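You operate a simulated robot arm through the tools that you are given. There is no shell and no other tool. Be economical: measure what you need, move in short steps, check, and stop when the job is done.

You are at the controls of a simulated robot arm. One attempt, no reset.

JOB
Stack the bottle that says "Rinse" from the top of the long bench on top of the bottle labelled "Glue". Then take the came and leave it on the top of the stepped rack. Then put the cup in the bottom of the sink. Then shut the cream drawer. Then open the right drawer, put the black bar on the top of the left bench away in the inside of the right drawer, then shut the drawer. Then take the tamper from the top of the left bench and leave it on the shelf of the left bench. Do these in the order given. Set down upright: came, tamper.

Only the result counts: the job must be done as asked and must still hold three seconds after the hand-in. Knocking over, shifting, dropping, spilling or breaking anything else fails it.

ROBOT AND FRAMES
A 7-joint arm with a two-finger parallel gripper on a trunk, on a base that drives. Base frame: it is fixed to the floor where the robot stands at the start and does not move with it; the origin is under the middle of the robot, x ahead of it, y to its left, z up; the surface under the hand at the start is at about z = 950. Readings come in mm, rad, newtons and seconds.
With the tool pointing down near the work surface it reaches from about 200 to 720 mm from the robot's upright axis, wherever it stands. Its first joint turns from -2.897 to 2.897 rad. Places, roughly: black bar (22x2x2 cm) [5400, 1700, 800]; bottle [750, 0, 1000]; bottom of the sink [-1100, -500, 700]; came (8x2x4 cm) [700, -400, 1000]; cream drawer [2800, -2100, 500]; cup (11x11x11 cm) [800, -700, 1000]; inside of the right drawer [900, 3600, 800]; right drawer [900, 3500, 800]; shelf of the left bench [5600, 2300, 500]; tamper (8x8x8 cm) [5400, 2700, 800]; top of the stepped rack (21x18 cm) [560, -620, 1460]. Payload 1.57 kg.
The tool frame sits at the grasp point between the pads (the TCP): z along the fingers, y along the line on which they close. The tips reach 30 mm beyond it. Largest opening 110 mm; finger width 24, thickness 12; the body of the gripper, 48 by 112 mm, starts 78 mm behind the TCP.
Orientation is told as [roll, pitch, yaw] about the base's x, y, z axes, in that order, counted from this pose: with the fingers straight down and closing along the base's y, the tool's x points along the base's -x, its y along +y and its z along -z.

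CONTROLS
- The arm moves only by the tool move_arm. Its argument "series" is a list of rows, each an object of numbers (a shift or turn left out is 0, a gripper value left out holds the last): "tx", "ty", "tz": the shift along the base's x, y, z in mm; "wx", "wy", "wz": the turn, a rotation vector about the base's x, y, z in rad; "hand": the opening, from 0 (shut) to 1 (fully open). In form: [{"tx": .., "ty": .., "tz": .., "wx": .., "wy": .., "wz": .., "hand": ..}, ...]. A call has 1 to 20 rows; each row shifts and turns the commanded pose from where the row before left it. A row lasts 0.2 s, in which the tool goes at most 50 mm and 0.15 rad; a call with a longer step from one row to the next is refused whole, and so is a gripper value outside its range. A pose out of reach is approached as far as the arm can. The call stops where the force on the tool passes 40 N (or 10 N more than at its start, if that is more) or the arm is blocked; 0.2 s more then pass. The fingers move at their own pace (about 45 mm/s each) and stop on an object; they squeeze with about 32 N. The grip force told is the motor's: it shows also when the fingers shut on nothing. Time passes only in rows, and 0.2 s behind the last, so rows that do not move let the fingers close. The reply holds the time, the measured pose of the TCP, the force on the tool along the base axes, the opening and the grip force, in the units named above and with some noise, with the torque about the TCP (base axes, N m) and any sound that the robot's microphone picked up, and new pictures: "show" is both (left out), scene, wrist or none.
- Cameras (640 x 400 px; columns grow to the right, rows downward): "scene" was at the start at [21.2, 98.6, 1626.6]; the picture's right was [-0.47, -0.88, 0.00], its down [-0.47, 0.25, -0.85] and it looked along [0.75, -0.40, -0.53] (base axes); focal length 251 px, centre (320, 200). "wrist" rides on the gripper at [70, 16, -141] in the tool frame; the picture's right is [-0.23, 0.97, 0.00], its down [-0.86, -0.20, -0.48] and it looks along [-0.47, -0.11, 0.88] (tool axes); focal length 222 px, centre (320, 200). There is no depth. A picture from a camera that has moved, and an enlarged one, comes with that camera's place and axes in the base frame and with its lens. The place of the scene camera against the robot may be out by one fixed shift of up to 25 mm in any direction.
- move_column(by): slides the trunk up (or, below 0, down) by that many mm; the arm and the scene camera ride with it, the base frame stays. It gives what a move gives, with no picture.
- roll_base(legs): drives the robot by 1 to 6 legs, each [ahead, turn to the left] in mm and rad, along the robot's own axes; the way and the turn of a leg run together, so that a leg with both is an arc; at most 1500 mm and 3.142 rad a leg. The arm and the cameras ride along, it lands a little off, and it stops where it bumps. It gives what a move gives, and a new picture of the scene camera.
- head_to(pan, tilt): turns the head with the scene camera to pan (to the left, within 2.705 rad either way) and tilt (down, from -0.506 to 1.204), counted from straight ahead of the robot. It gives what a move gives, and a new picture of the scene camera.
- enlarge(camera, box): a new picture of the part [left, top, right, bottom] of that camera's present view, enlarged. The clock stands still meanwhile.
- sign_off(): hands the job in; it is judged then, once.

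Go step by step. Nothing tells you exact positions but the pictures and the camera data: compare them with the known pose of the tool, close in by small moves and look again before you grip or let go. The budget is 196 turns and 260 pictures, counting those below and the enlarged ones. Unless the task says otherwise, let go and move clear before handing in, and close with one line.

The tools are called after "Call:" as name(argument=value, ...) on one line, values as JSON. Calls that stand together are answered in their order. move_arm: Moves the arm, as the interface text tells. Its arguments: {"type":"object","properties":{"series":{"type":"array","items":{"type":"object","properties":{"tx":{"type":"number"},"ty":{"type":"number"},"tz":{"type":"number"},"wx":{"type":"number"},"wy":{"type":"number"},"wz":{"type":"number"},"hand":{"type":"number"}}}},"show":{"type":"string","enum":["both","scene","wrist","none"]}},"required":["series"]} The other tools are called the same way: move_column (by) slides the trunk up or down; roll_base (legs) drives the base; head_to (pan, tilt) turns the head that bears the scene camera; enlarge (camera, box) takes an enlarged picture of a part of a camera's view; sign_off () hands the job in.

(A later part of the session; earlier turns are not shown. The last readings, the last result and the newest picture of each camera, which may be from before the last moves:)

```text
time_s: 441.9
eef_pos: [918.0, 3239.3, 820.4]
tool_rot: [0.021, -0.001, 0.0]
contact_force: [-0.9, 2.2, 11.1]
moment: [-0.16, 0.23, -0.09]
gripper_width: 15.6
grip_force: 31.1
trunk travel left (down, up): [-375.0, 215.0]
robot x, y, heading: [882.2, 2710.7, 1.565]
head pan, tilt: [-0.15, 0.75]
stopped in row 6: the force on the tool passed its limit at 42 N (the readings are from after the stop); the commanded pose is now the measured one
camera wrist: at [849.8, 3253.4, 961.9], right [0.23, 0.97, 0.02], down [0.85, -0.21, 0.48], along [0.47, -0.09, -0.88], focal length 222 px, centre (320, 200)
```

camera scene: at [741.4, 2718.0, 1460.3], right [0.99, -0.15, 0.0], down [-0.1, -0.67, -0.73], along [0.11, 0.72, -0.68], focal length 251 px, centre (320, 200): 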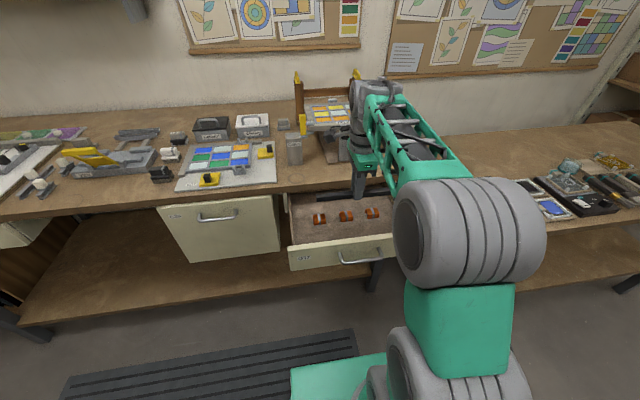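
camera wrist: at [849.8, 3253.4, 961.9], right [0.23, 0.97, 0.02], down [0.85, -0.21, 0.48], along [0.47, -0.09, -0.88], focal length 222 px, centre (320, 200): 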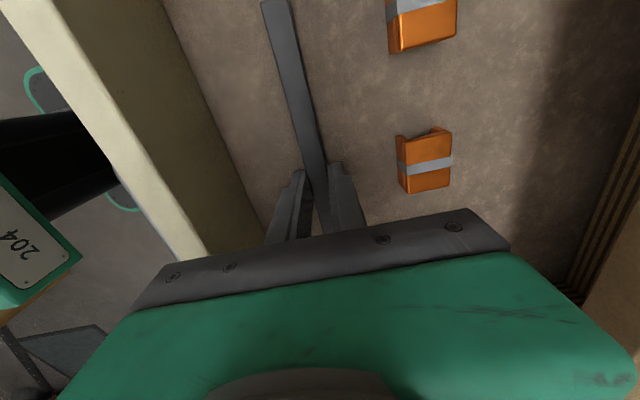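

The bar has reached the drawer floor. I ease off, release and rise.

Call:
move_arm(series=[{"tz": 2}, {}, {"hand": 0.3}, {}, {}, {"tz": 20}, {"tz": 40}, {"tz": 40}, {"tz": 40}, {"tz": 40}, {}], show="both")

```text
time_s: 444.3
eef_pos: [920.1, 3239.4, 1000.8]
tool_rot: [0.015, -0.002, 0.0]
contact_force: [0.2, 0.2, 0.5]
moment: [0.0, 0.0, 0.02]
gripper_width: 33.0
grip_force: 0.0
trunk travel left (down, up): [-375.0, 215.0]
robot x, y, heading: [877.8, 2709.0, 1.569]
head pan, tilt: [-0.15, 0.75]
camera scene: at [741.3, 2717.5, 1460.2], right [0.99, -0.15, 0.0], down [-0.1, -0.67, -0.73], along [0.11, 0.72, -0.68], focal length 251 px, centre (320, 200)
camera wrist: at [850.6, 3253.4, 1142.2], right [0.23, 0.97, 0.01], down [0.85, -0.21, 0.48], along [0.47, -0.1, -0.88], focal length 222 px, centre (320, 200)
```

scene: 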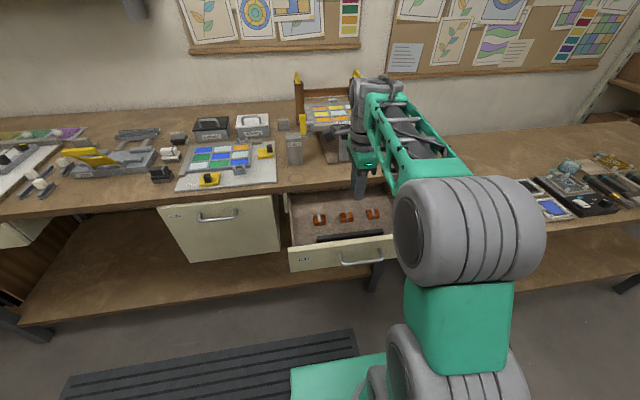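
wrist: 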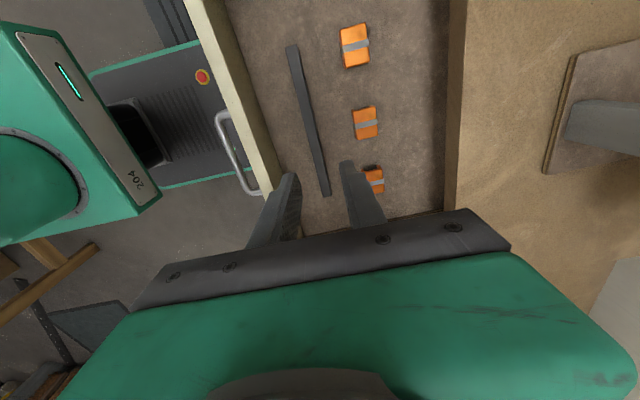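

The bar lies in the drawer. To shut it I turn the wrist so the slim side faces forward, close the fingers and come down in front of the handle.

Call:
move_arm(series=[{"ty": -40, "wx": -0.015, "wz": 0.1}, {"ty": -40, "wz": 0.14}, {"ty": -40, "wz": 0.14}, {"ty": -35, "wz": 0.14, "hand": 0}, {"ty": -10, "wz": 0.14}, {"wz": 0.14}, {"wz": 0.14}, {"wz": 0.14}, {"wz": 0.14}, {"wz": 0.14}, {"wz": 0.14}, {"wz": 0.07}, {}], show="none")

Call:
move_arm(series=[{"tz": -40}, {"tz": -40}, {"tz": -40}, {"tz": -40}, {"tz": -28}, {}], show="both")

```text
time_s: 447.1
eef_pos: [918.1, 3074.8, 1000.1]
tool_rot: [0.002, 0.0, 1.57]
contact_force: [-0.3, 0.0, -0.2]
moment: [0.0, 0.0, 0.0]
gripper_width: 0.0
grip_force: 21.5
trunk travel left (down, up): [-375.0, 215.0]
robot x, y, heading: [883.4, 2706.2, 1.568]
head pan, tilt: [-0.15, 0.75]
```

```text
time_s: 448.5
eef_pos: [917.3, 3073.4, 812.5]
tool_rot: [0.0, -0.001, 1.569]
contact_force: [0.3, -0.9, -0.6]
moment: [-0.02, -0.01, -0.01]
gripper_width: 0.0
grip_force: 21.0
trunk travel left (down, up): [-375.0, 215.0]
robot x, y, heading: [882.9, 2707.5, 1.569]
head pan, tilt: [-0.15, 0.75]
camera scene: at [741.3, 2717.7, 1460.3], right [0.99, -0.15, 0.0], down [-0.1, -0.67, -0.73], along [0.11, 0.72, -0.68], focal length 251 px, centre (320, 200)
camera wrist: at [903.0, 3004.2, 953.2], right [-0.97, 0.23, 0.0], down [0.2, 0.85, 0.48], along [0.11, 0.47, -0.88], focal length 222 px, centre (320, 200)
```

scene: 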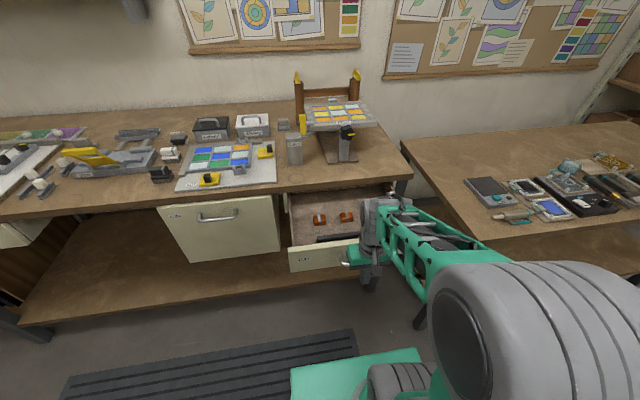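
wrist: 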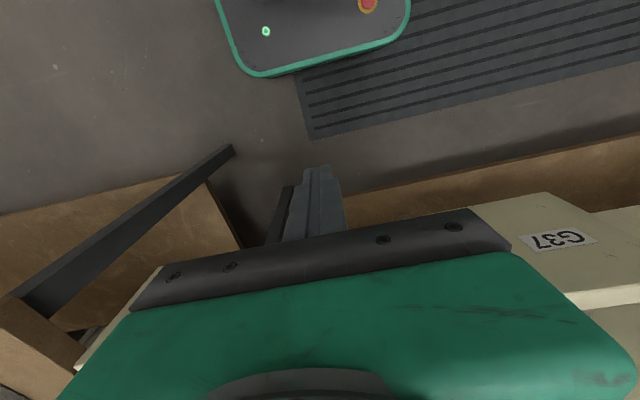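

Call:
move_arm(series=[{"ty": 12}, {"ty": 12}, {"ty": 8}, {"ty": 8}, {"ty": 10}, {"ty": 10}, {"ty": 10}, {"ty": 10}, {"ty": 10}, {"ty": 10}, {"ty": 10}, {"ty": 10}, {"ty": 10}, {"ty": 10}, {"ty": 10}, {"ty": 10}, {"ty": 10}, {"ty": 10}, {"ty": 10}], show="both")

```text
time_s: 452.5
eef_pos: [918.5, 3263.6, 811.7]
tool_rot: [-0.001, -0.001, 1.571]
contact_force: [-0.5, -0.7, -1.1]
moment: [-0.03, -0.02, 0.03]
gripper_width: 0.0
grip_force: 21.1
trunk travel left (down, up): [-375.0, 215.0]
robot x, y, heading: [880.1, 2711.0, 1.57]
head pan, tilt: [-0.15, 0.75]
camera scene: at [741.3, 2717.6, 1460.3], right [0.99, -0.15, 0.0], down [-0.1, -0.67, -0.73], along [0.11, 0.72, -0.68], focal length 251 px, centre (320, 200)
camera wrist: at [903.7, 3194.4, 953.2], right [-0.97, 0.23, 0.0], down [0.2, 0.85, 0.48], along [0.11, 0.47, -0.88], focal length 222 px, centre (320, 200)
```

scene: 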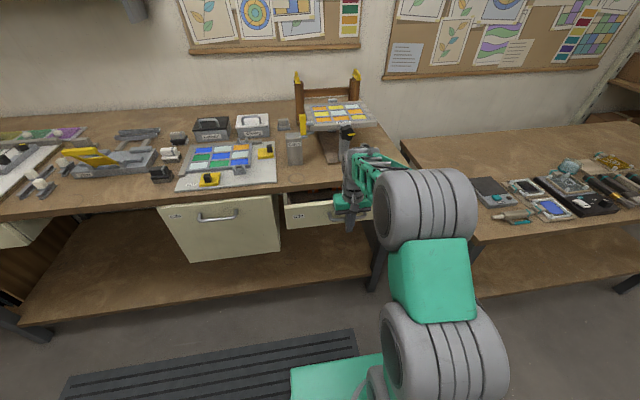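
wrist: 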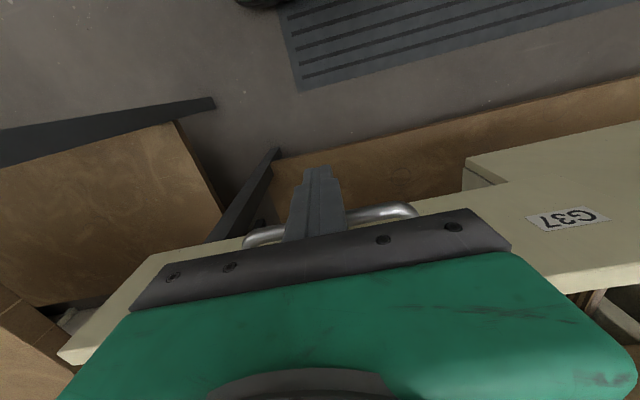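

Call:
move_arm(series=[{"ty": 10}, {"ty": 10}, {"ty": 10}, {"ty": 10}, {"ty": 8}, {"ty": 8}, {"ty": 6}, {"ty": 6}, {"ty": 6}, {"ty": 6}], show="both")

```text
time_s: 454.5
eef_pos: [918.7, 3329.3, 810.6]
tool_rot: [0.0, 0.017, 1.571]
contact_force: [-0.8, -16.1, 8.1]
moment: [0.33, 0.09, 0.22]
gripper_width: 0.0
grip_force: 21.5
trunk travel left (down, up): [-375.0, 215.0]
robot x, y, heading: [879.6, 2708.4, 1.568]
head pan, tilt: [-0.15, 0.75]
stopped in row 10: the force on the tool passed its limit at 45 N (the readings are from after the stop); the commanded pose is now the measured one
camera scene: at [741.2, 2714.3, 1460.5], right [0.99, -0.15, 0.0], down [-0.1, -0.67, -0.73], along [0.11, 0.72, -0.68], focal length 251 px, centre (320, 200)
camera wrist: at [903.7, 3262.3, 953.6], right [-0.97, 0.23, 0.0], down [0.2, 0.86, 0.46], along [0.11, 0.45, -0.89], focal length 222 px, centre (320, 200)
```

scene: 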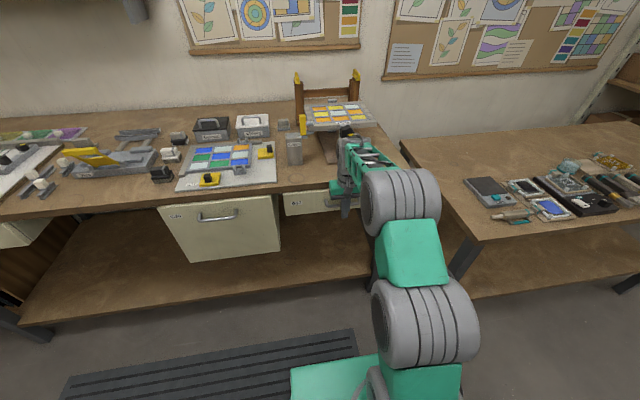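
wrist: 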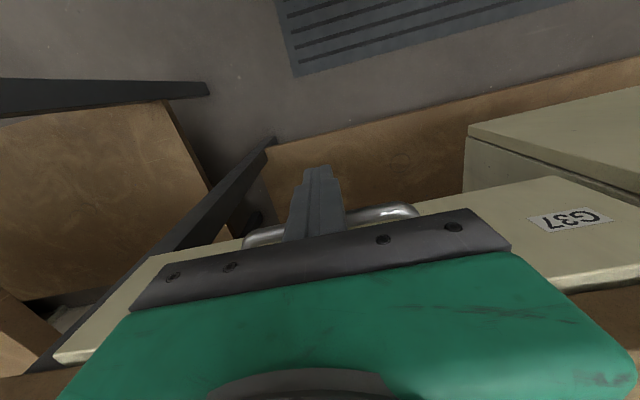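

The drawer hit its stop. I back off and check it.

Call:
move_arm(series=[{"ty": -20, "wy": -0.017}, {"ty": -40}, {"ty": -40}, {"ty": -40}, {"ty": -40, "tz": 20}, {"ty": -40, "tz": 20}, {"tz": 40}], show="scene")

Call:
enlarge(camera="scene", box=[150, 160, 430, 300])

```text
time_s: 456.1
eef_pos: [917.5, 3112.1, 889.7]
tool_rot: [-0.015, 0.015, 1.571]
contact_force: [-0.2, 0.7, 0.4]
moment: [-0.02, -0.01, -0.03]
gripper_width: 0.0
grip_force: 21.0
trunk travel left (down, up): [-375.0, 215.0]
robot x, y, heading: [880.6, 2705.5, 1.571]
head pan, tilt: [-0.15, 0.75]
camera scene: at [741.3, 2716.9, 1460.2], right [0.99, -0.15, 0.0], down [-0.1, -0.67, -0.73], along [0.11, 0.72, -0.68], focal length 251 px, centre (320, 200)
```

scene: 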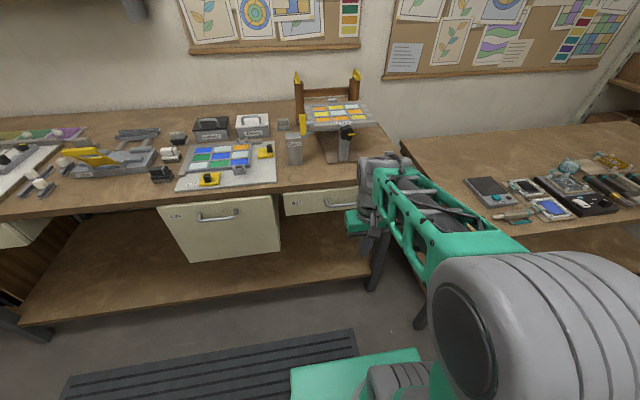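

```text
2.29 times, centred on (290, 230) of scene
camera zoom: at [741.3, 2716.9, 1460.2], right [0.99, -0.15, 0.0], down [-0.1, -0.67, -0.73], along [0.11, 0.72, -0.68], focal length 574 px, centre (389, 131)
```

zoom: 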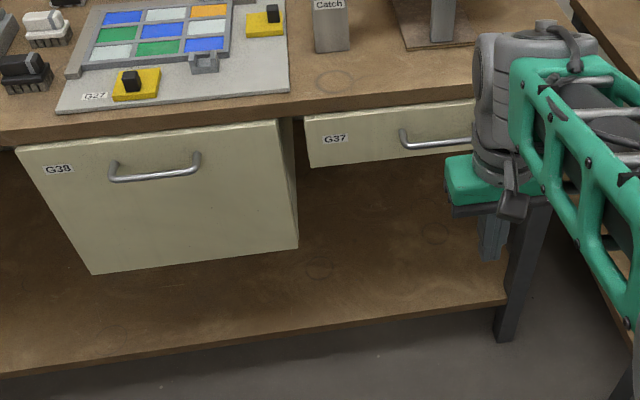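

G37 is flush. Now the tamper: I stow the arm and drive back to the left bench near y≈2700.

Call:
move_arm(series=[{"wy": 0.015, "wx": 0.015, "tz": 30}, {"tz": 40, "hand": 0.6}, {"tz": 40}, {}], show="none")

Call:
move_column(by=150)

Call:
roll_base(legs=[[-250, 0], [0, -1.398], [1420, 0], [0, -0.173], [1450, 0], [850, 0]])

Call:
head_to(pan=0.0, tilt=0.6)

```text
time_s: 457.1
eef_pos: [918.4, 3112.0, 999.9]
tool_rot: [0.0, 0.003, 1.569]
contact_force: [-0.2, 0.3, 0.7]
moment: [-0.01, -0.04, 0.0]
gripper_width: 66.4
grip_force: 0.0
trunk travel left (down, up): [-375.0, 215.0]
robot x, y, heading: [878.2, 2708.6, 1.569]
head pan, tilt: [-0.15, 0.75]
```

```text
time_s: 458.9
eef_pos: [918.1, 3111.5, 1149.3]
tool_rot: [0.0, 0.0, 1.57]
contact_force: [0.2, 0.1, 0.3]
moment: [-0.03, -0.03, 0.01]
gripper_width: 66.1
grip_force: 0.0
trunk travel left (down, up): [-525.0, 65.0]
robot x, y, heading: [879.8, 2710.6, 1.57]
head pan, tilt: [-0.15, 0.75]
```

```text
time_s: 482.4
eef_pos: [4992.0, 2604.6, 1150.2]
tool_rot: [0.0, -0.001, -0.02]
contact_force: [0.6, 0.0, 0.5]
moment: [-0.01, 0.0, 0.01]
gripper_width: 65.7
grip_force: 0.1
trunk travel left (down, up): [-525.0, 65.0]
robot x, y, heading: [4590.6, 2648.3, -0.023]
head pan, tilt: [-0.15, 0.75]
camera scene: at [4617.1, 2778.2, 1610.2], right [-0.17, -0.99, 0.0], down [-0.67, 0.12, -0.73], along [0.72, -0.12, -0.68], focal length 251 px, centre (320, 200)
```

scene: 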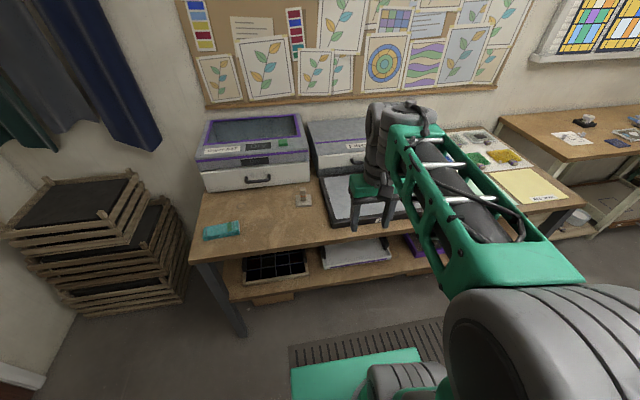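

```text
time_s: 483.1
eef_pos: [4992.7, 2604.9, 1149.7]
tool_rot: [0.001, -0.001, -0.022]
contact_force: [-0.2, -0.5, -0.8]
moment: [-0.03, 0.0, 0.0]
gripper_width: 65.8
grip_force: 0.1
trunk travel left (down, up): [-525.0, 65.0]
robot x, y, heading: [4586.6, 2648.0, -0.023]
head pan, tilt: [0.0, 0.6]
camera scene: at [4623.6, 2790.4, 1623.1], right [-0.02, -1.0, 0.0], down [-0.57, 0.01, -0.82], along [0.82, -0.02, -0.57], focal length 251 px, centre (320, 200)
```

scene: 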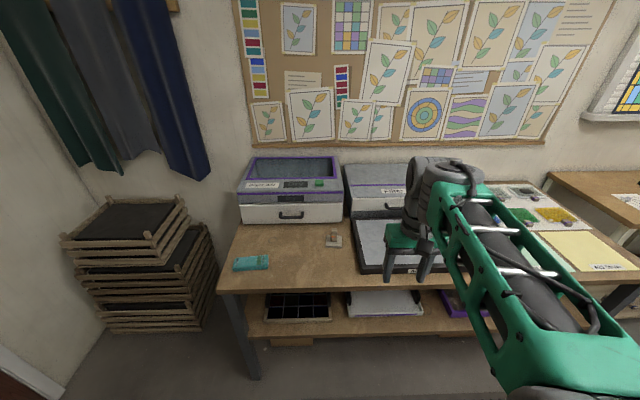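

Call:
enlarge(camera="scene", box=[215, 200, 455, 370])

Call:
enlarge(camera="scene", box=[310, 215, 360, 260])

```text
2.35 times, centred on (335, 285) of scene
camera zoom: at [4623.6, 2790.4, 1623.1], right [-0.02, -1.0, 0.0], down [-0.57, 0.01, -0.82], along [0.82, -0.02, -0.57], focal length 591 px, centre (285, 0)
```

zoom: 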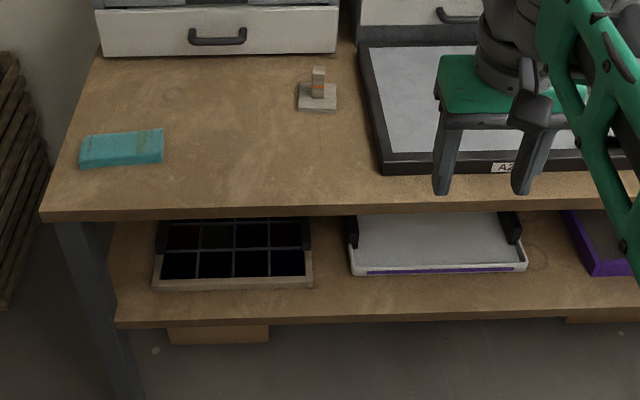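

```text
8.89 times, centred on (335, 238) of scene
camera zoom: at [4623.6, 2790.4, 1623.1], right [-0.02, -1.0, 0.0], down [-0.57, 0.01, -0.82], along [0.82, -0.02, -0.57], focal length 2231 px, centre (187, -133)
```

zoom: 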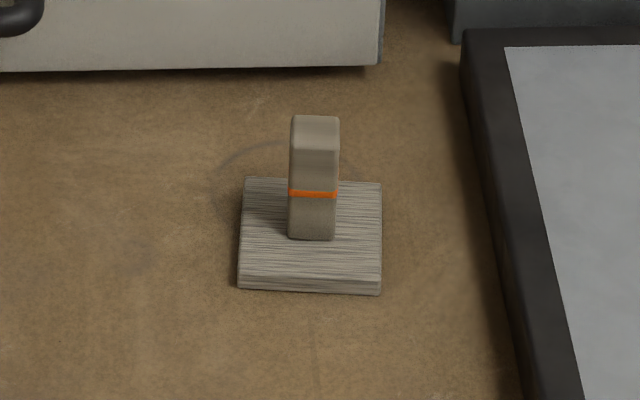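

The tamper is a square base with an upright stem at about (5420, 2724). The free part of the shelf is at its right, y≈1540–1940. I'll grip the stem with the hand tilted forward, so it can later reach under the bench top.

Call:
roll_base(legs=[[0, 0.303], [262, 0], [0, -0.28]])

Call:
move_column(by=-100)

Call:
move_arm(series=[{"tx": 30, "ty": 8}, {"tx": 30, "ty": 8}, {"tx": 20, "ty": 8, "wy": -0.13}, {"tx": 10, "wy": -0.136}, {"wy": -0.136}, {"wy": -0.136}, {"wy": -0.136}, {"wy": -0.136}, {"wy": -0.136}, {}], show="both")

```text
time_s: 486.9
eef_pos: [5244.0, 2686.9, 1149.5]
tool_rot: [0.002, 0.0, 0.005]
contact_force: [-0.3, -0.1, 1.1]
moment: [0.03, 0.02, -0.03]
gripper_width: 66.1
grip_force: 0.2
trunk travel left (down, up): [-525.0, 65.0]
robot x, y, heading: [4839.4, 2723.0, 0.006]
head pan, tilt: [0.0, 0.6]
camera scene: at [4870.2, 2863.9, 1623.1], right [0.0, -1.0, 0.0], down [-0.56, 0.0, -0.83], along [0.83, 0.0, -0.56], focal length 251 px, centre (320, 200)
```

scene: 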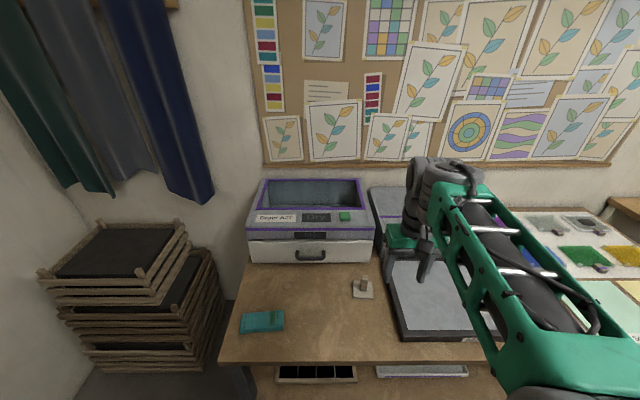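

```text
time_s: 488.2
eef_pos: [5243.3, 2688.0, 1050.0]
tool_rot: [0.0, 0.0, 0.003]
contact_force: [0.7, -0.8, -0.6]
moment: [0.01, -0.02, -0.02]
gripper_width: 65.7
grip_force: 0.1
trunk travel left (down, up): [-425.0, 165.0]
robot x, y, heading: [4838.9, 2722.7, 0.007]
head pan, tilt: [0.0, 0.6]
```

```text
time_s: 490.4
eef_pos: [5333.1, 2711.2, 1050.8]
tool_rot: [-0.005, -0.944, 0.005]
contact_force: [0.4, -0.5, 0.2]
moment: [0.01, 0.0, 0.01]
gripper_width: 66.1
grip_force: 0.0
trunk travel left (down, up): [-425.0, 165.0]
robot x, y, heading: [4837.8, 2722.4, 0.001]
head pan, tilt: [0.0, 0.6]
camera scene: at [4870.0, 2864.1, 1523.1], right [0.0, -1.0, 0.0], down [-0.56, 0.0, -0.83], along [0.83, 0.0, -0.56], focal length 251 px, centre (320, 200)
camera wrist: at [5178.7, 2727.7, 1076.1], right [0.13, 0.97, 0.18], down [0.11, -0.2, 0.97], along [0.99, -0.11, -0.13], focal length 222 px, centre (320, 200)
```

scene: 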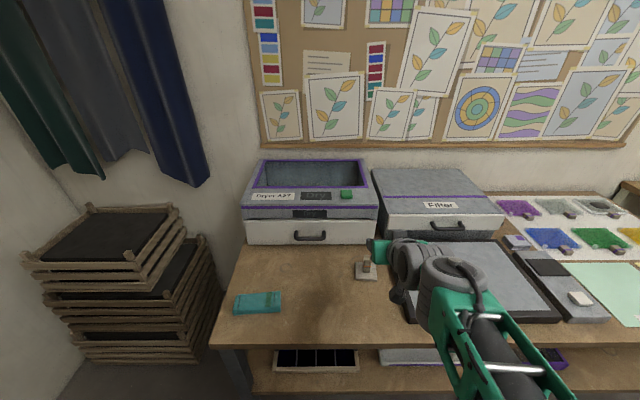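
wrist: 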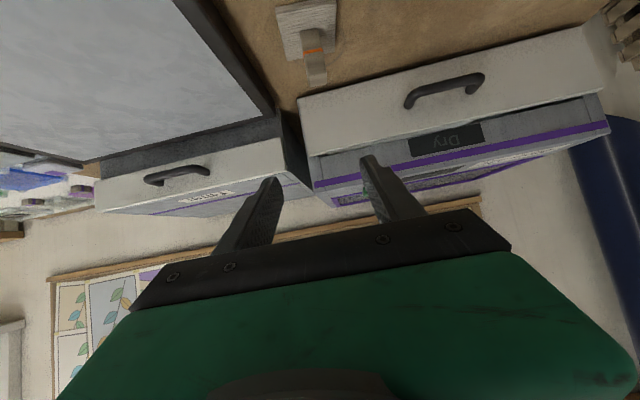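

Call:
enlarge(camera="wrist", box=[260, 0, 380, 100])

Call:
enlarge(camera="scene", box=[335, 240, 435, 310])

```text
4.00 times, centred on (320, 50) of wrist
camera zoom: at [5178.7, 2727.7, 1076.1], right [0.13, 0.97, 0.18], down [0.11, -0.2, 0.97], along [0.99, -0.11, -0.13], focal length 888 px, centre (320, 800)
```

zoom: 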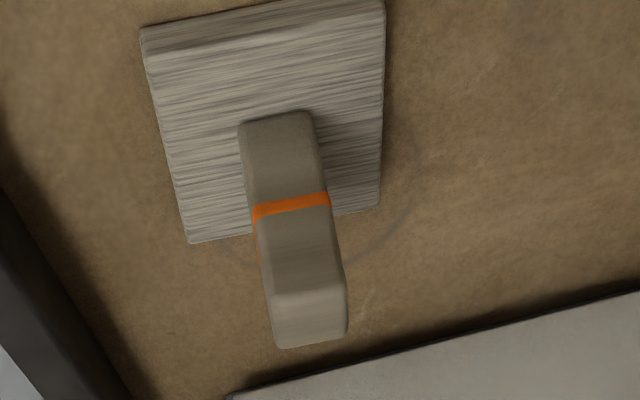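

```text
5.71 times, centred on (385, 275) of scene
camera zoom: at [4870.0, 2864.1, 1523.1], right [0.0, -1.0, 0.0], down [-0.56, 0.0, -0.83], along [0.83, 0.0, -0.56], focal length 1434 px, centre (-51, -229)
```

zoom: 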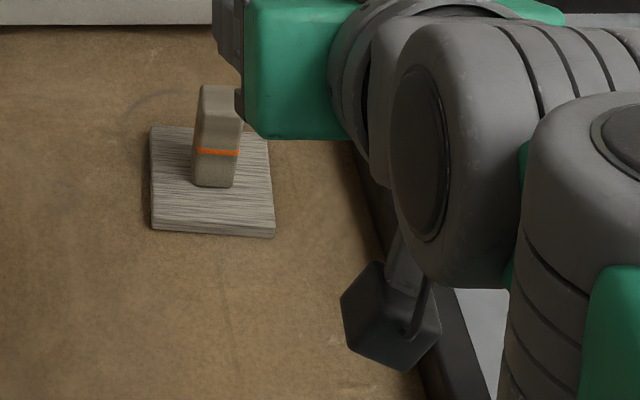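

The stem's centre is about (5417, 2724), 21 mm wide. I move over it and descend with the tilted hand.

Call:
move_arm(series=[{"tx": 30, "ty": 7, "hand": 0.42}, {"tx": 30, "ty": 6}, {"tx": 24}, {"tz": -40}, {"tz": -30}, {"tz": -20}, {}], show="both")

```text
time_s: 492.1
eef_pos: [5418.0, 2723.2, 959.2]
tool_rot: [-0.005, -0.946, 0.007]
contact_force: [0.5, 0.3, 0.5]
moment: [-0.02, 0.0, 0.01]
gripper_width: 46.5
grip_force: 0.1
trunk travel left (down, up): [-425.0, 165.0]
robot x, y, heading: [4836.7, 2723.0, 0.003]
head pan, tilt: [0.0, 0.6]
camera scene: at [4870.2, 2864.0, 1523.1], right [0.0, -1.0, 0.0], down [-0.56, 0.0, -0.83], along [0.83, 0.0, -0.56], focal length 251 px, centre (320, 200)
camera wrist: at [5263.1, 2740.5, 985.1], right [0.13, 0.97, 0.18], down [0.11, -0.2, 0.97], along [0.98, -0.11, -0.14], focal length 222 px, centre (320, 200)
```

scene: 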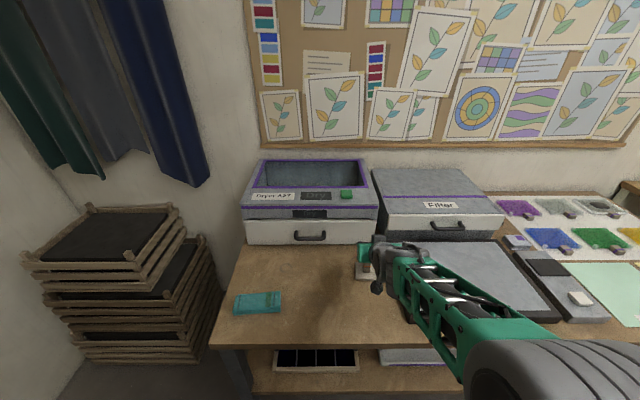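
wrist: 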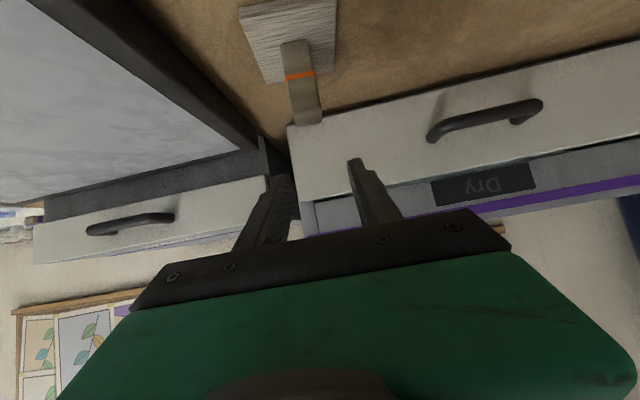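

Call:
move_arm(series=[{"ty": 2.5, "tz": -25}, {"tz": -20}, {"tz": -15}, {"tz": -8}, {}], show="wrist")

Call:
enlarge(camera="wrist", box=[220, 60, 420, 240])

```text
time_s: 493.2
eef_pos: [5417.3, 2727.7, 891.6]
tool_rot: [-0.006, -0.947, 0.006]
contact_force: [0.1, 0.0, 0.0]
moment: [0.0, 0.03, -0.01]
gripper_width: 46.2
grip_force: 0.0
trunk travel left (down, up): [-425.0, 165.0]
robot x, y, heading: [4844.4, 2722.4, 0.005]
head pan, tilt: [0.0, 0.6]
camera wrist: at [5263.2, 2742.9, 917.5], right [0.13, 0.97, 0.18], down [0.11, -0.2, 0.97], along [0.98, -0.11, -0.14], focal length 222 px, centre (320, 200)
```

wrist: 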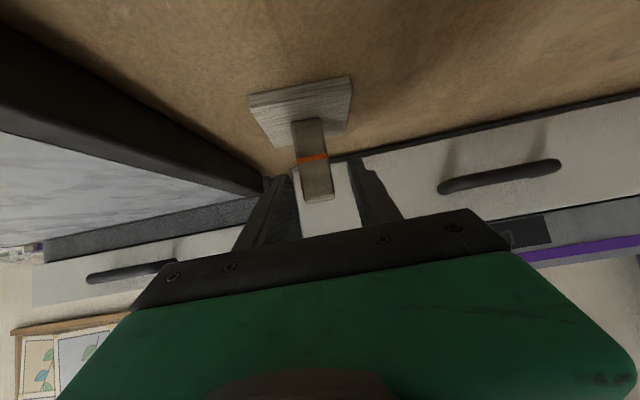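

```text
2.22 times, centred on (320, 150) of wrist
camera zoom: at [5263.2, 2742.9, 917.5], right [0.13, 0.97, 0.18], down [0.11, -0.2, 0.97], along [0.98, -0.11, -0.14], focal length 494 px, centre (320, 311)
```

zoom: 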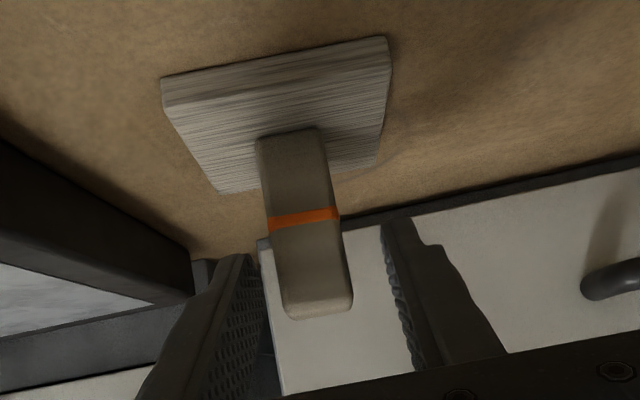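

Triangulating both views, the stem is really at about (5452, 2722) with its top near z≈878. I correct y, then move forward and down around it.

Call:
move_arm(series=[{"ty": -5}, {"tx": 15}, {"tx": 10, "tz": -5}, {"tx": 10, "tz": -10}, {"tz": -10}, {"tz": -10}, {}], show="wrist")

Call:
enlarge(camera="wrist", box=[220, 60, 420, 240])

```text
time_s: 494.9
eef_pos: [5453.5, 2722.2, 858.3]
tool_rot: [-0.005, -0.948, 0.005]
contact_force: [2.2, -0.1, 5.9]
moment: [0.21, -0.18, -0.05]
gripper_width: 46.1
grip_force: 0.0
trunk travel left (down, up): [-425.0, 165.0]
robot x, y, heading: [4839.6, 2721.7, 0.005]
head pan, tilt: [0.0, 0.6]
camera wrist: at [5298.6, 2738.3, 883.7], right [0.13, 0.97, 0.18], down [0.11, -0.2, 0.97], along [0.99, -0.11, -0.13], focal length 222 px, centre (320, 200)
```

wrist: 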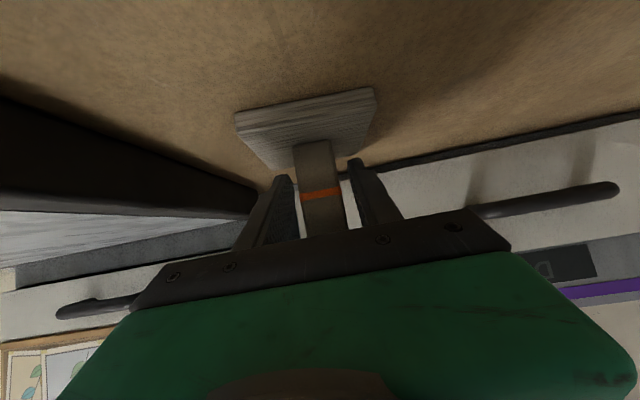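

```text
2.22 times, centred on (320, 150) of wrist
camera zoom: at [5298.6, 2738.3, 883.7], right [0.13, 0.97, 0.18], down [0.11, -0.2, 0.97], along [0.99, -0.11, -0.13], focal length 494 px, centre (320, 311)
```

zoom: 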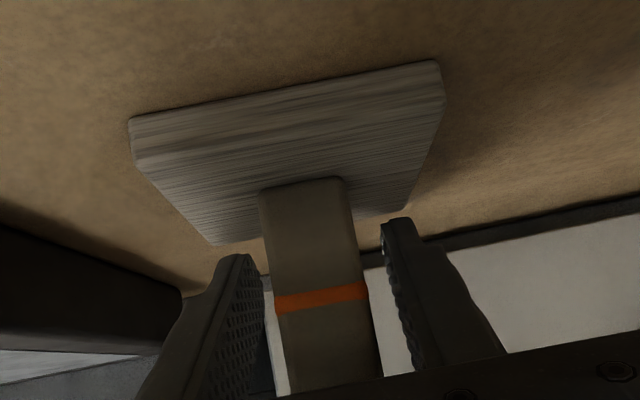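

The tips are just touching the base plate. I lift 6 mm and grip the stem.

Call:
move_arm(series=[{"tz": 6}, {"hand": 0}, {}, {}, {}, {}], show="wrist")

```text
time_s: 496.2
eef_pos: [5452.0, 2722.7, 862.8]
tool_rot: [-0.006, -0.945, 0.004]
contact_force: [-0.6, 0.1, -0.3]
moment: [0.0, -0.03, 0.01]
gripper_width: 23.6
grip_force: 31.6
trunk travel left (down, up): [-425.0, 165.0]
robot x, y, heading: [4840.0, 2720.7, 0.002]
head pan, tilt: [0.0, 0.6]
camera wrist: at [5297.8, 2738.1, 888.6], right [0.13, 0.97, 0.18], down [0.11, -0.2, 0.97], along [0.98, -0.11, -0.14], focal length 222 px, centre (320, 200)
```

wrist: 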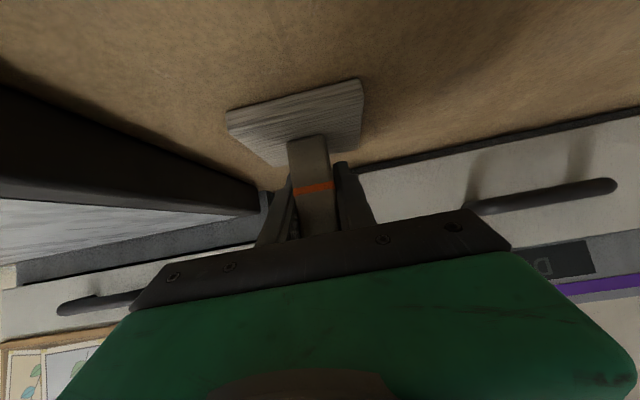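

Call:
move_arm(series=[{"tz": 5}, {"tz": 15}, {"tz": 30}, {"tz": 40}, {"tz": 40}, {"tx": -30, "tz": 20}, {"tx": -40}, {"tx": -40}, {}], show="both")

Call:
enlarge(camera="scene", box=[320, 180, 440, 280])

```text
time_s: 498.2
eef_pos: [5342.5, 2722.9, 1011.9]
tool_rot: [-0.004, -0.945, 0.005]
contact_force: [-0.3, 0.0, -1.3]
moment: [-0.03, -0.03, 0.02]
gripper_width: 23.5
grip_force: 32.1
trunk travel left (down, up): [-425.0, 165.0]
robot x, y, heading: [4838.8, 2721.0, 0.004]
head pan, tilt: [0.0, 0.6]
camera scene: at [4869.8, 2864.0, 1523.1], right [0.0, -1.0, 0.0], down [-0.56, 0.0, -0.83], along [0.83, 0.0, -0.56], focal length 251 px, centre (320, 200)
camera wrist: at [5188.3, 2737.9, 1038.5], right [0.13, 0.97, 0.18], down [0.11, -0.2, 0.97], along [0.98, -0.11, -0.14], focal length 222 px, centre (320, 200)
```

scene: 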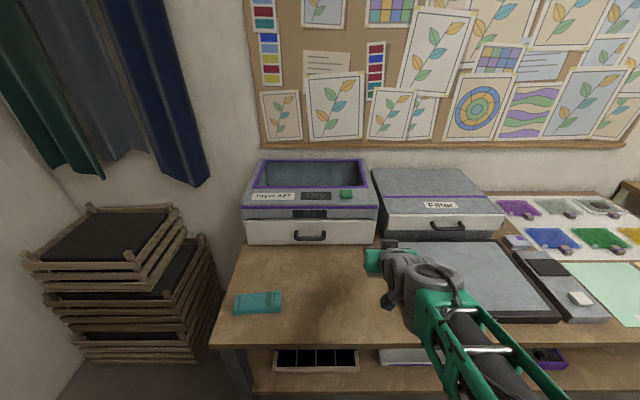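
wrist: 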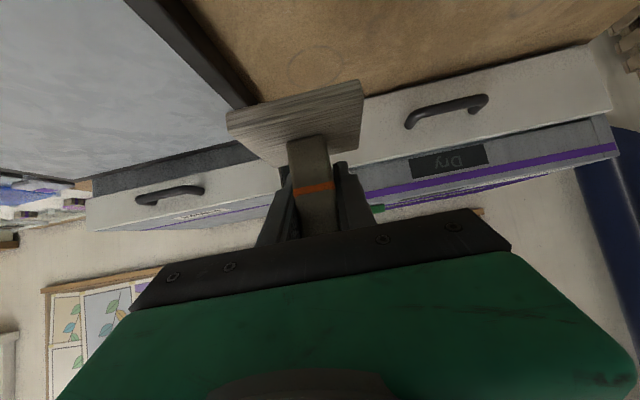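

```text
4.00 times, centred on (380, 230) of scene
camera zoom: at [4869.8, 2864.0, 1523.1], right [0.0, -1.0, 0.0], down [-0.56, 0.0, -0.83], along [0.83, 0.0, -0.56], focal length 1004 px, centre (80, 80)
```

zoom: 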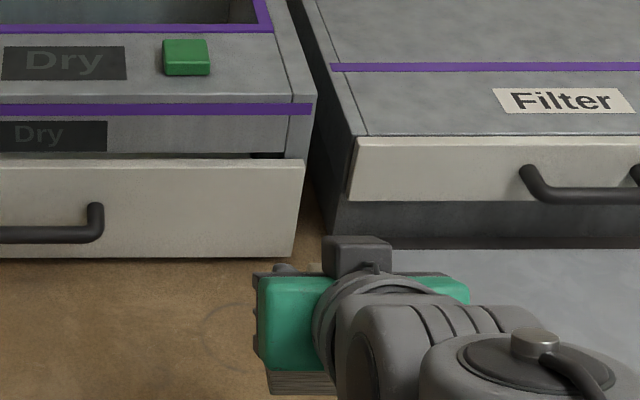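

The tamper is held upright. I drive to the right part of the bench to look at the free shelf area.

Call:
roll_base(legs=[[-260, 0], [0, -1.573], [980, 0], [0, 1.571]])

Call:
move_column(by=-200)

Call:
head_to(pan=0.0, tilt=0.6)

```text
time_s: 512.5
eef_pos: [5086.1, 1739.2, 1011.6]
tool_rot: [-0.004, -0.943, 0.011]
contact_force: [-0.7, -0.5, -1.6]
moment: [0.0, -0.02, -0.01]
gripper_width: 23.6
grip_force: 32.0
trunk travel left (down, up): [-425.0, 165.0]
robot x, y, heading: [4583.3, 1739.9, 0.003]
head pan, tilt: [0.0, 0.6]
camera scene: at [4612.4, 1880.5, 1523.1], right [0.01, -1.0, 0.0], down [-0.56, 0.0, -0.83], along [0.83, 0.0, -0.56], focal length 251 px, centre (320, 200)
```

scene: 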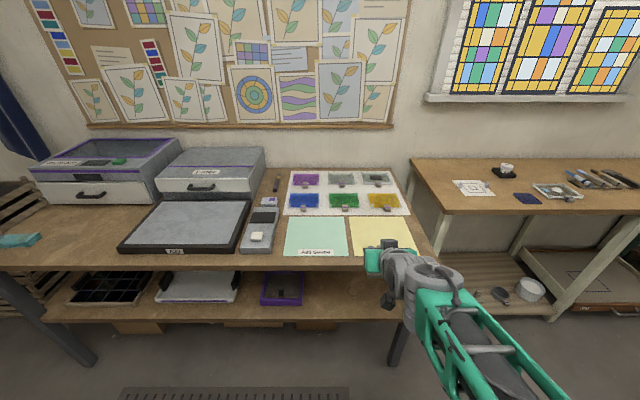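

```text
time_s: 514.7
eef_pos: [5086.3, 1740.6, 811.6]
tool_rot: [-0.005, -0.942, 0.009]
contact_force: [0.3, -0.5, -2.1]
moment: [-0.04, -0.03, 0.01]
gripper_width: 23.7
grip_force: 32.4
trunk travel left (down, up): [-225.0, 365.0]
robot x, y, heading: [4579.8, 1739.1, 0.004]
head pan, tilt: [0.0, 0.6]
```

```text
time_s: 515.3
eef_pos: [5086.7, 1740.4, 812.2]
tool_rot: [-0.006, -0.944, 0.01]
contact_force: [-0.1, 0.8, -2.0]
moment: [-0.01, -0.02, -0.01]
gripper_width: 23.9
grip_force: 32.2
trunk travel left (down, up): [-225.0, 365.0]
robot x, y, heading: [4583.1, 1738.8, 0.009]
head pan, tilt: [0.0, 0.6]
camera scene: at [4612.3, 1880.5, 1323.1], right [0.01, -1.0, 0.0], down [-0.56, 0.0, -0.83], along [0.83, 0.0, -0.56], focal length 251 px, centre (320, 200)
```

scene: 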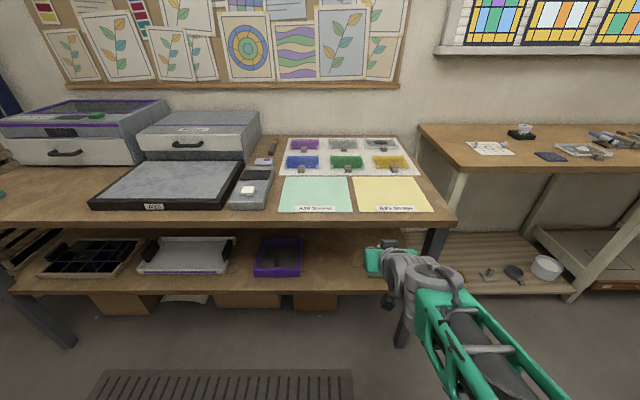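

The shelf right of the purple tray is free (y≈1600–1960), its surface at roughly z 430–500. I lower the hand to shelf height before driving in.

Call:
move_column(by=-100)

Call:
move_arm(series=[{"tz": -40, "ty": 10}, {"tz": -40, "ty": 10}, {"tz": -40, "ty": 10}, {"tz": -25, "ty": 10}, {}], show="both")

Call:
head_to(pan=0.0, tilt=0.45)

```text
time_s: 516.6
eef_pos: [5085.4, 1739.1, 712.8]
tool_rot: [-0.005, -0.945, 0.008]
contact_force: [-0.5, -0.4, -0.9]
moment: [-0.01, -0.04, -0.01]
gripper_width: 23.9
grip_force: 32.2
trunk travel left (down, up): [-125.0, 465.0]
robot x, y, heading: [4581.4, 1742.0, 0.008]
head pan, tilt: [0.0, 0.6]
```

```text
time_s: 517.8
eef_pos: [5086.0, 1779.9, 567.1]
tool_rot: [-0.005, -0.946, 0.008]
contact_force: [-0.2, -0.3, -1.7]
moment: [-0.03, -0.03, -0.03]
gripper_width: 23.8
grip_force: 31.8
trunk travel left (down, up): [-125.0, 465.0]
robot x, y, heading: [4581.8, 1738.7, 0.007]
head pan, tilt: [0.0, 0.6]
camera scene: at [4612.3, 1880.5, 1223.1], right [0.01, -1.0, 0.0], down [-0.56, 0.0, -0.83], along [0.83, 0.0, -0.56], focal length 251 px, centre (320, 200)
camera wrist: at [4931.9, 1796.3, 593.4], right [0.13, 0.97, 0.18], down [0.11, -0.2, 0.97], along [0.99, -0.1, -0.14], focal length 222 px, centre (320, 200)
```

scene: 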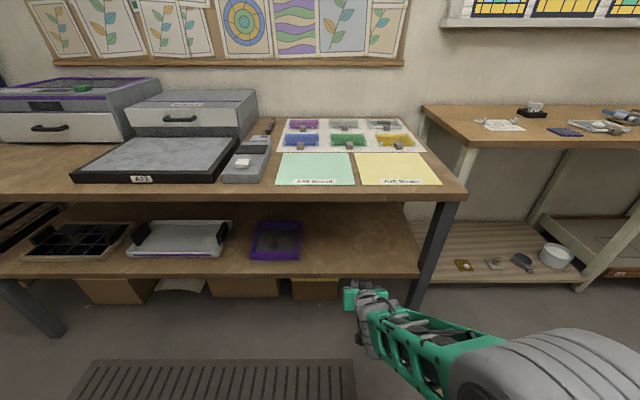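
wrist: 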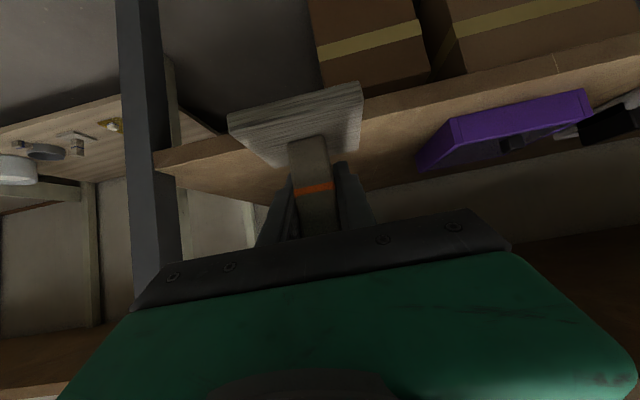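

```text
time_s: 518.5
eef_pos: [5086.1, 1780.9, 567.1]
tool_rot: [-0.005, -0.944, 0.008]
contact_force: [0.4, 0.0, -2.3]
moment: [-0.01, -0.01, 0.02]
gripper_width: 23.8
grip_force: 32.4
trunk travel left (down, up): [-125.0, 465.0]
robot x, y, heading: [4582.4, 1738.8, 0.006]
head pan, tilt: [0.0, 0.45]
camera scene: at [4615.9, 1880.5, 1236.6], right [0.01, -1.0, 0.0], down [-0.44, 0.0, -0.9], along [0.9, 0.01, -0.44], focal length 251 px, centre (320, 200)
```

scene: 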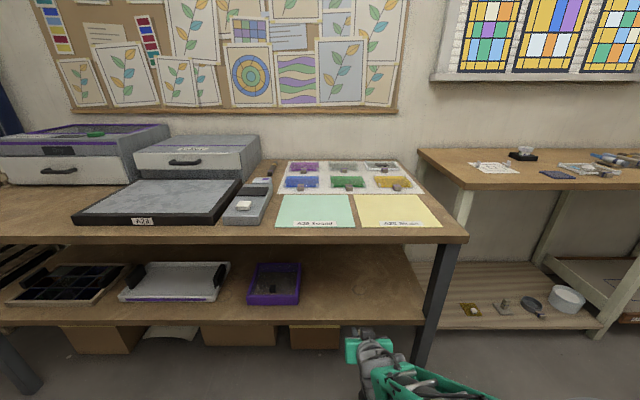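

The shelf surface is about z≈465 and the tamper's base at ~517. I drive straight in 225 mm.

Call:
roll_base(legs=[[225, -0.006]])

Call:
move_arm(series=[{"tz": -8}, {"tz": -8}, {}], show="wrist")

```text
time_s: 520.2
eef_pos: [5315.4, 1777.4, 567.5]
tool_rot: [-0.005, -0.944, 0.002]
contact_force: [0.2, 0.0, -1.2]
moment: [0.0, -0.03, -0.01]
gripper_width: 23.7
grip_force: 32.1
trunk travel left (down, up): [-125.0, 465.0]
robot x, y, heading: [4815.1, 1739.4, -0.002]
head pan, tilt: [0.0, 0.45]
camera scene: at [4845.7, 1881.0, 1236.7], right [0.0, -1.0, 0.0], down [-0.44, 0.0, -0.9], along [0.9, 0.0, -0.44], focal length 251 px, centre (320, 200)
```

scene: 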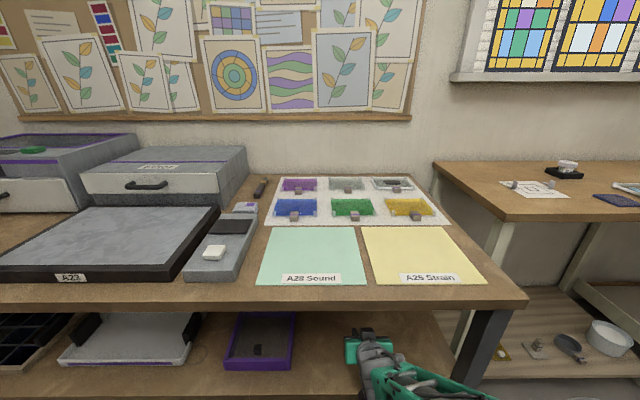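

```text
time_s: 521.0
eef_pos: [5316.2, 1778.0, 551.7]
tool_rot: [-0.005, -0.945, 0.004]
contact_force: [0.0, -1.0, -1.3]
moment: [0.01, -0.03, -0.02]
gripper_width: 23.5
grip_force: 31.8
trunk travel left (down, up): [-125.0, 465.0]
robot x, y, heading: [4806.8, 1741.2, -0.0]
head pan, tilt: [0.0, 0.45]
camera wrist: at [5161.1, 1794.8, 577.1], right [0.13, 0.97, 0.18], down [0.11, -0.2, 0.97], along [0.98, -0.11, -0.14], focal length 222 px, centre (320, 200)
```

wrist: 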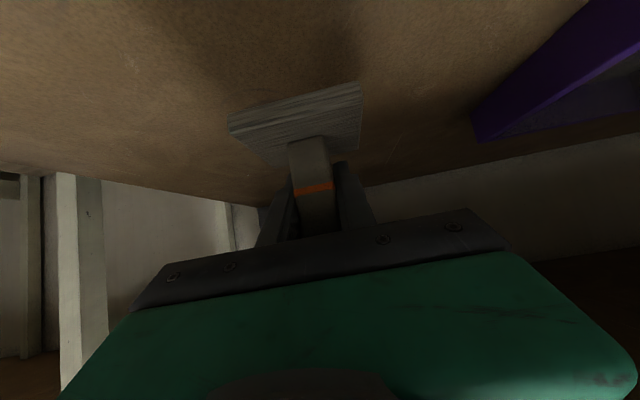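

The tamper is over the free shelf. I lower slowly.

Call:
move_arm(series=[{"tz": -5}, {"tz": -5}, {"tz": -5}, {"tz": -3}, {"tz": -3}, {}], show="wrist")

```text
time_s: 522.4
eef_pos: [5316.4, 1777.8, 529.0]
tool_rot: [-0.006, -0.946, 0.004]
contact_force: [-0.2, 0.0, -1.1]
moment: [0.0, 0.01, -0.01]
gripper_width: 23.7
grip_force: 32.2
trunk travel left (down, up): [-125.0, 465.0]
robot x, y, heading: [4807.2, 1739.1, 0.002]
head pan, tilt: [0.0, 0.45]
camera wrist: at [5161.6, 1794.6, 556.3], right [0.13, 0.97, 0.18], down [0.11, -0.2, 0.97], along [0.98, -0.11, -0.14], focal length 222 px, centre (320, 200)
```

wrist: 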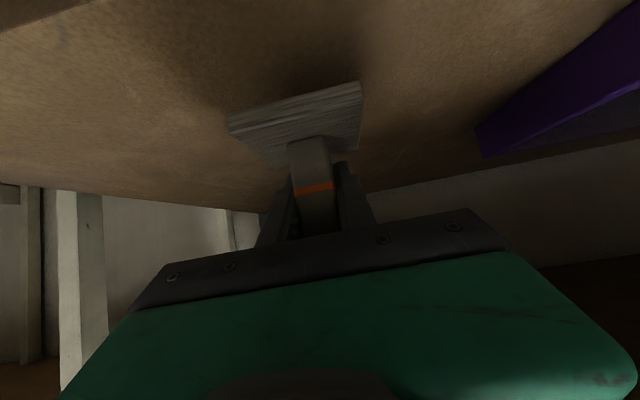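

Call:
move_arm(series=[{"tz": -3}, {"tz": -3}, {"tz": -2}, {"tz": -2}, {"tz": -2}, {}], show="none")

```text
time_s: 523.8
eef_pos: [5315.4, 1778.6, 518.2]
tool_rot: [-0.006, -0.944, 0.005]
contact_force: [0.3, 0.1, -2.0]
moment: [0.02, -0.05, 0.01]
gripper_width: 23.7
grip_force: 31.6
trunk travel left (down, up): [-125.0, 465.0]
robot x, y, heading: [4811.8, 1738.8, -0.005]
head pan, tilt: [0.0, 0.45]
```

Call:
move_arm(series=[{"tz": -2}, {"tz": -2}, {"tz": -2}, {"tz": -2}, {"tz": -2}, {}], show="wrist")

```text
time_s: 525.2
eef_pos: [5315.8, 1778.7, 509.0]
tool_rot: [-0.005, -0.944, 0.003]
contact_force: [0.0, -0.7, -1.4]
moment: [0.0, -0.03, -0.01]
gripper_width: 23.8
grip_force: 32.1
trunk travel left (down, up): [-125.0, 465.0]
robot x, y, heading: [4814.3, 1740.2, -0.002]
head pan, tilt: [0.0, 0.45]
camera wrist: at [5161.2, 1795.0, 534.5], right [0.13, 0.97, 0.18], down [0.11, -0.2, 0.97], along [0.98, -0.11, -0.14], focal length 222 px, centre (320, 200)
```

wrist: 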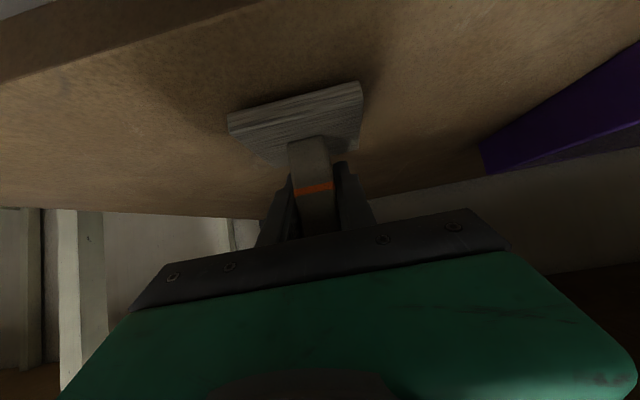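

Call:
move_arm(series=[{"tz": -2}, {"tz": -2}, {"tz": -2}, {"tz": -2}, {"tz": -2}, {}], show="none")

```text
time_s: 526.6
eef_pos: [5316.4, 1778.9, 502.0]
tool_rot: [-0.003, -0.954, 0.003]
contact_force: [-3.0, -2.0, 22.4]
moment: [0.3, 1.13, 0.18]
gripper_width: 23.8
grip_force: 32.0
trunk travel left (down, up): [-125.0, 465.0]
robot x, y, heading: [4811.8, 1737.1, 0.0]
head pan, tilt: [0.0, 0.45]
```

Contact. I ease up, then release and withdraw straight back along the finger direction and up.

Call:
move_arm(series=[{"tz": 2}, {}, {"hand": 0.42}, {}, {}, {}], show="wrist")

```text
time_s: 528.0
eef_pos: [5314.4, 1778.4, 499.3]
tool_rot: [-0.005, -0.944, 0.003]
contact_force: [0.4, -0.5, 0.1]
moment: [0.0, -0.03, -0.01]
gripper_width: 46.1
grip_force: 0.0
trunk travel left (down, up): [-125.0, 465.0]
robot x, y, heading: [4812.4, 1738.8, -0.004]
head pan, tilt: [0.0, 0.45]
camera wrist: at [5160.8, 1794.9, 526.6], right [0.13, 0.97, 0.18], down [0.11, -0.2, 0.97], along [0.98, -0.11, -0.14], focal length 222 px, centre (320, 200)
```

wrist: 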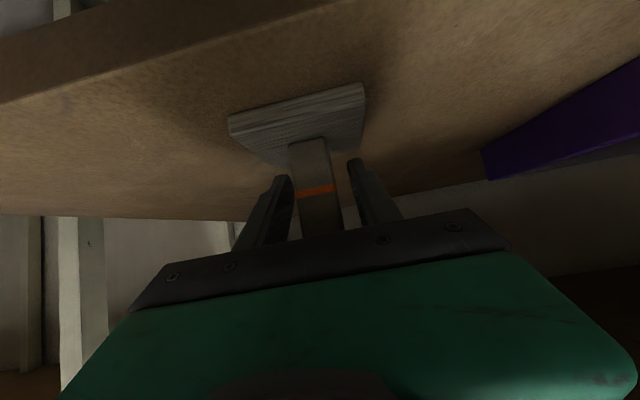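

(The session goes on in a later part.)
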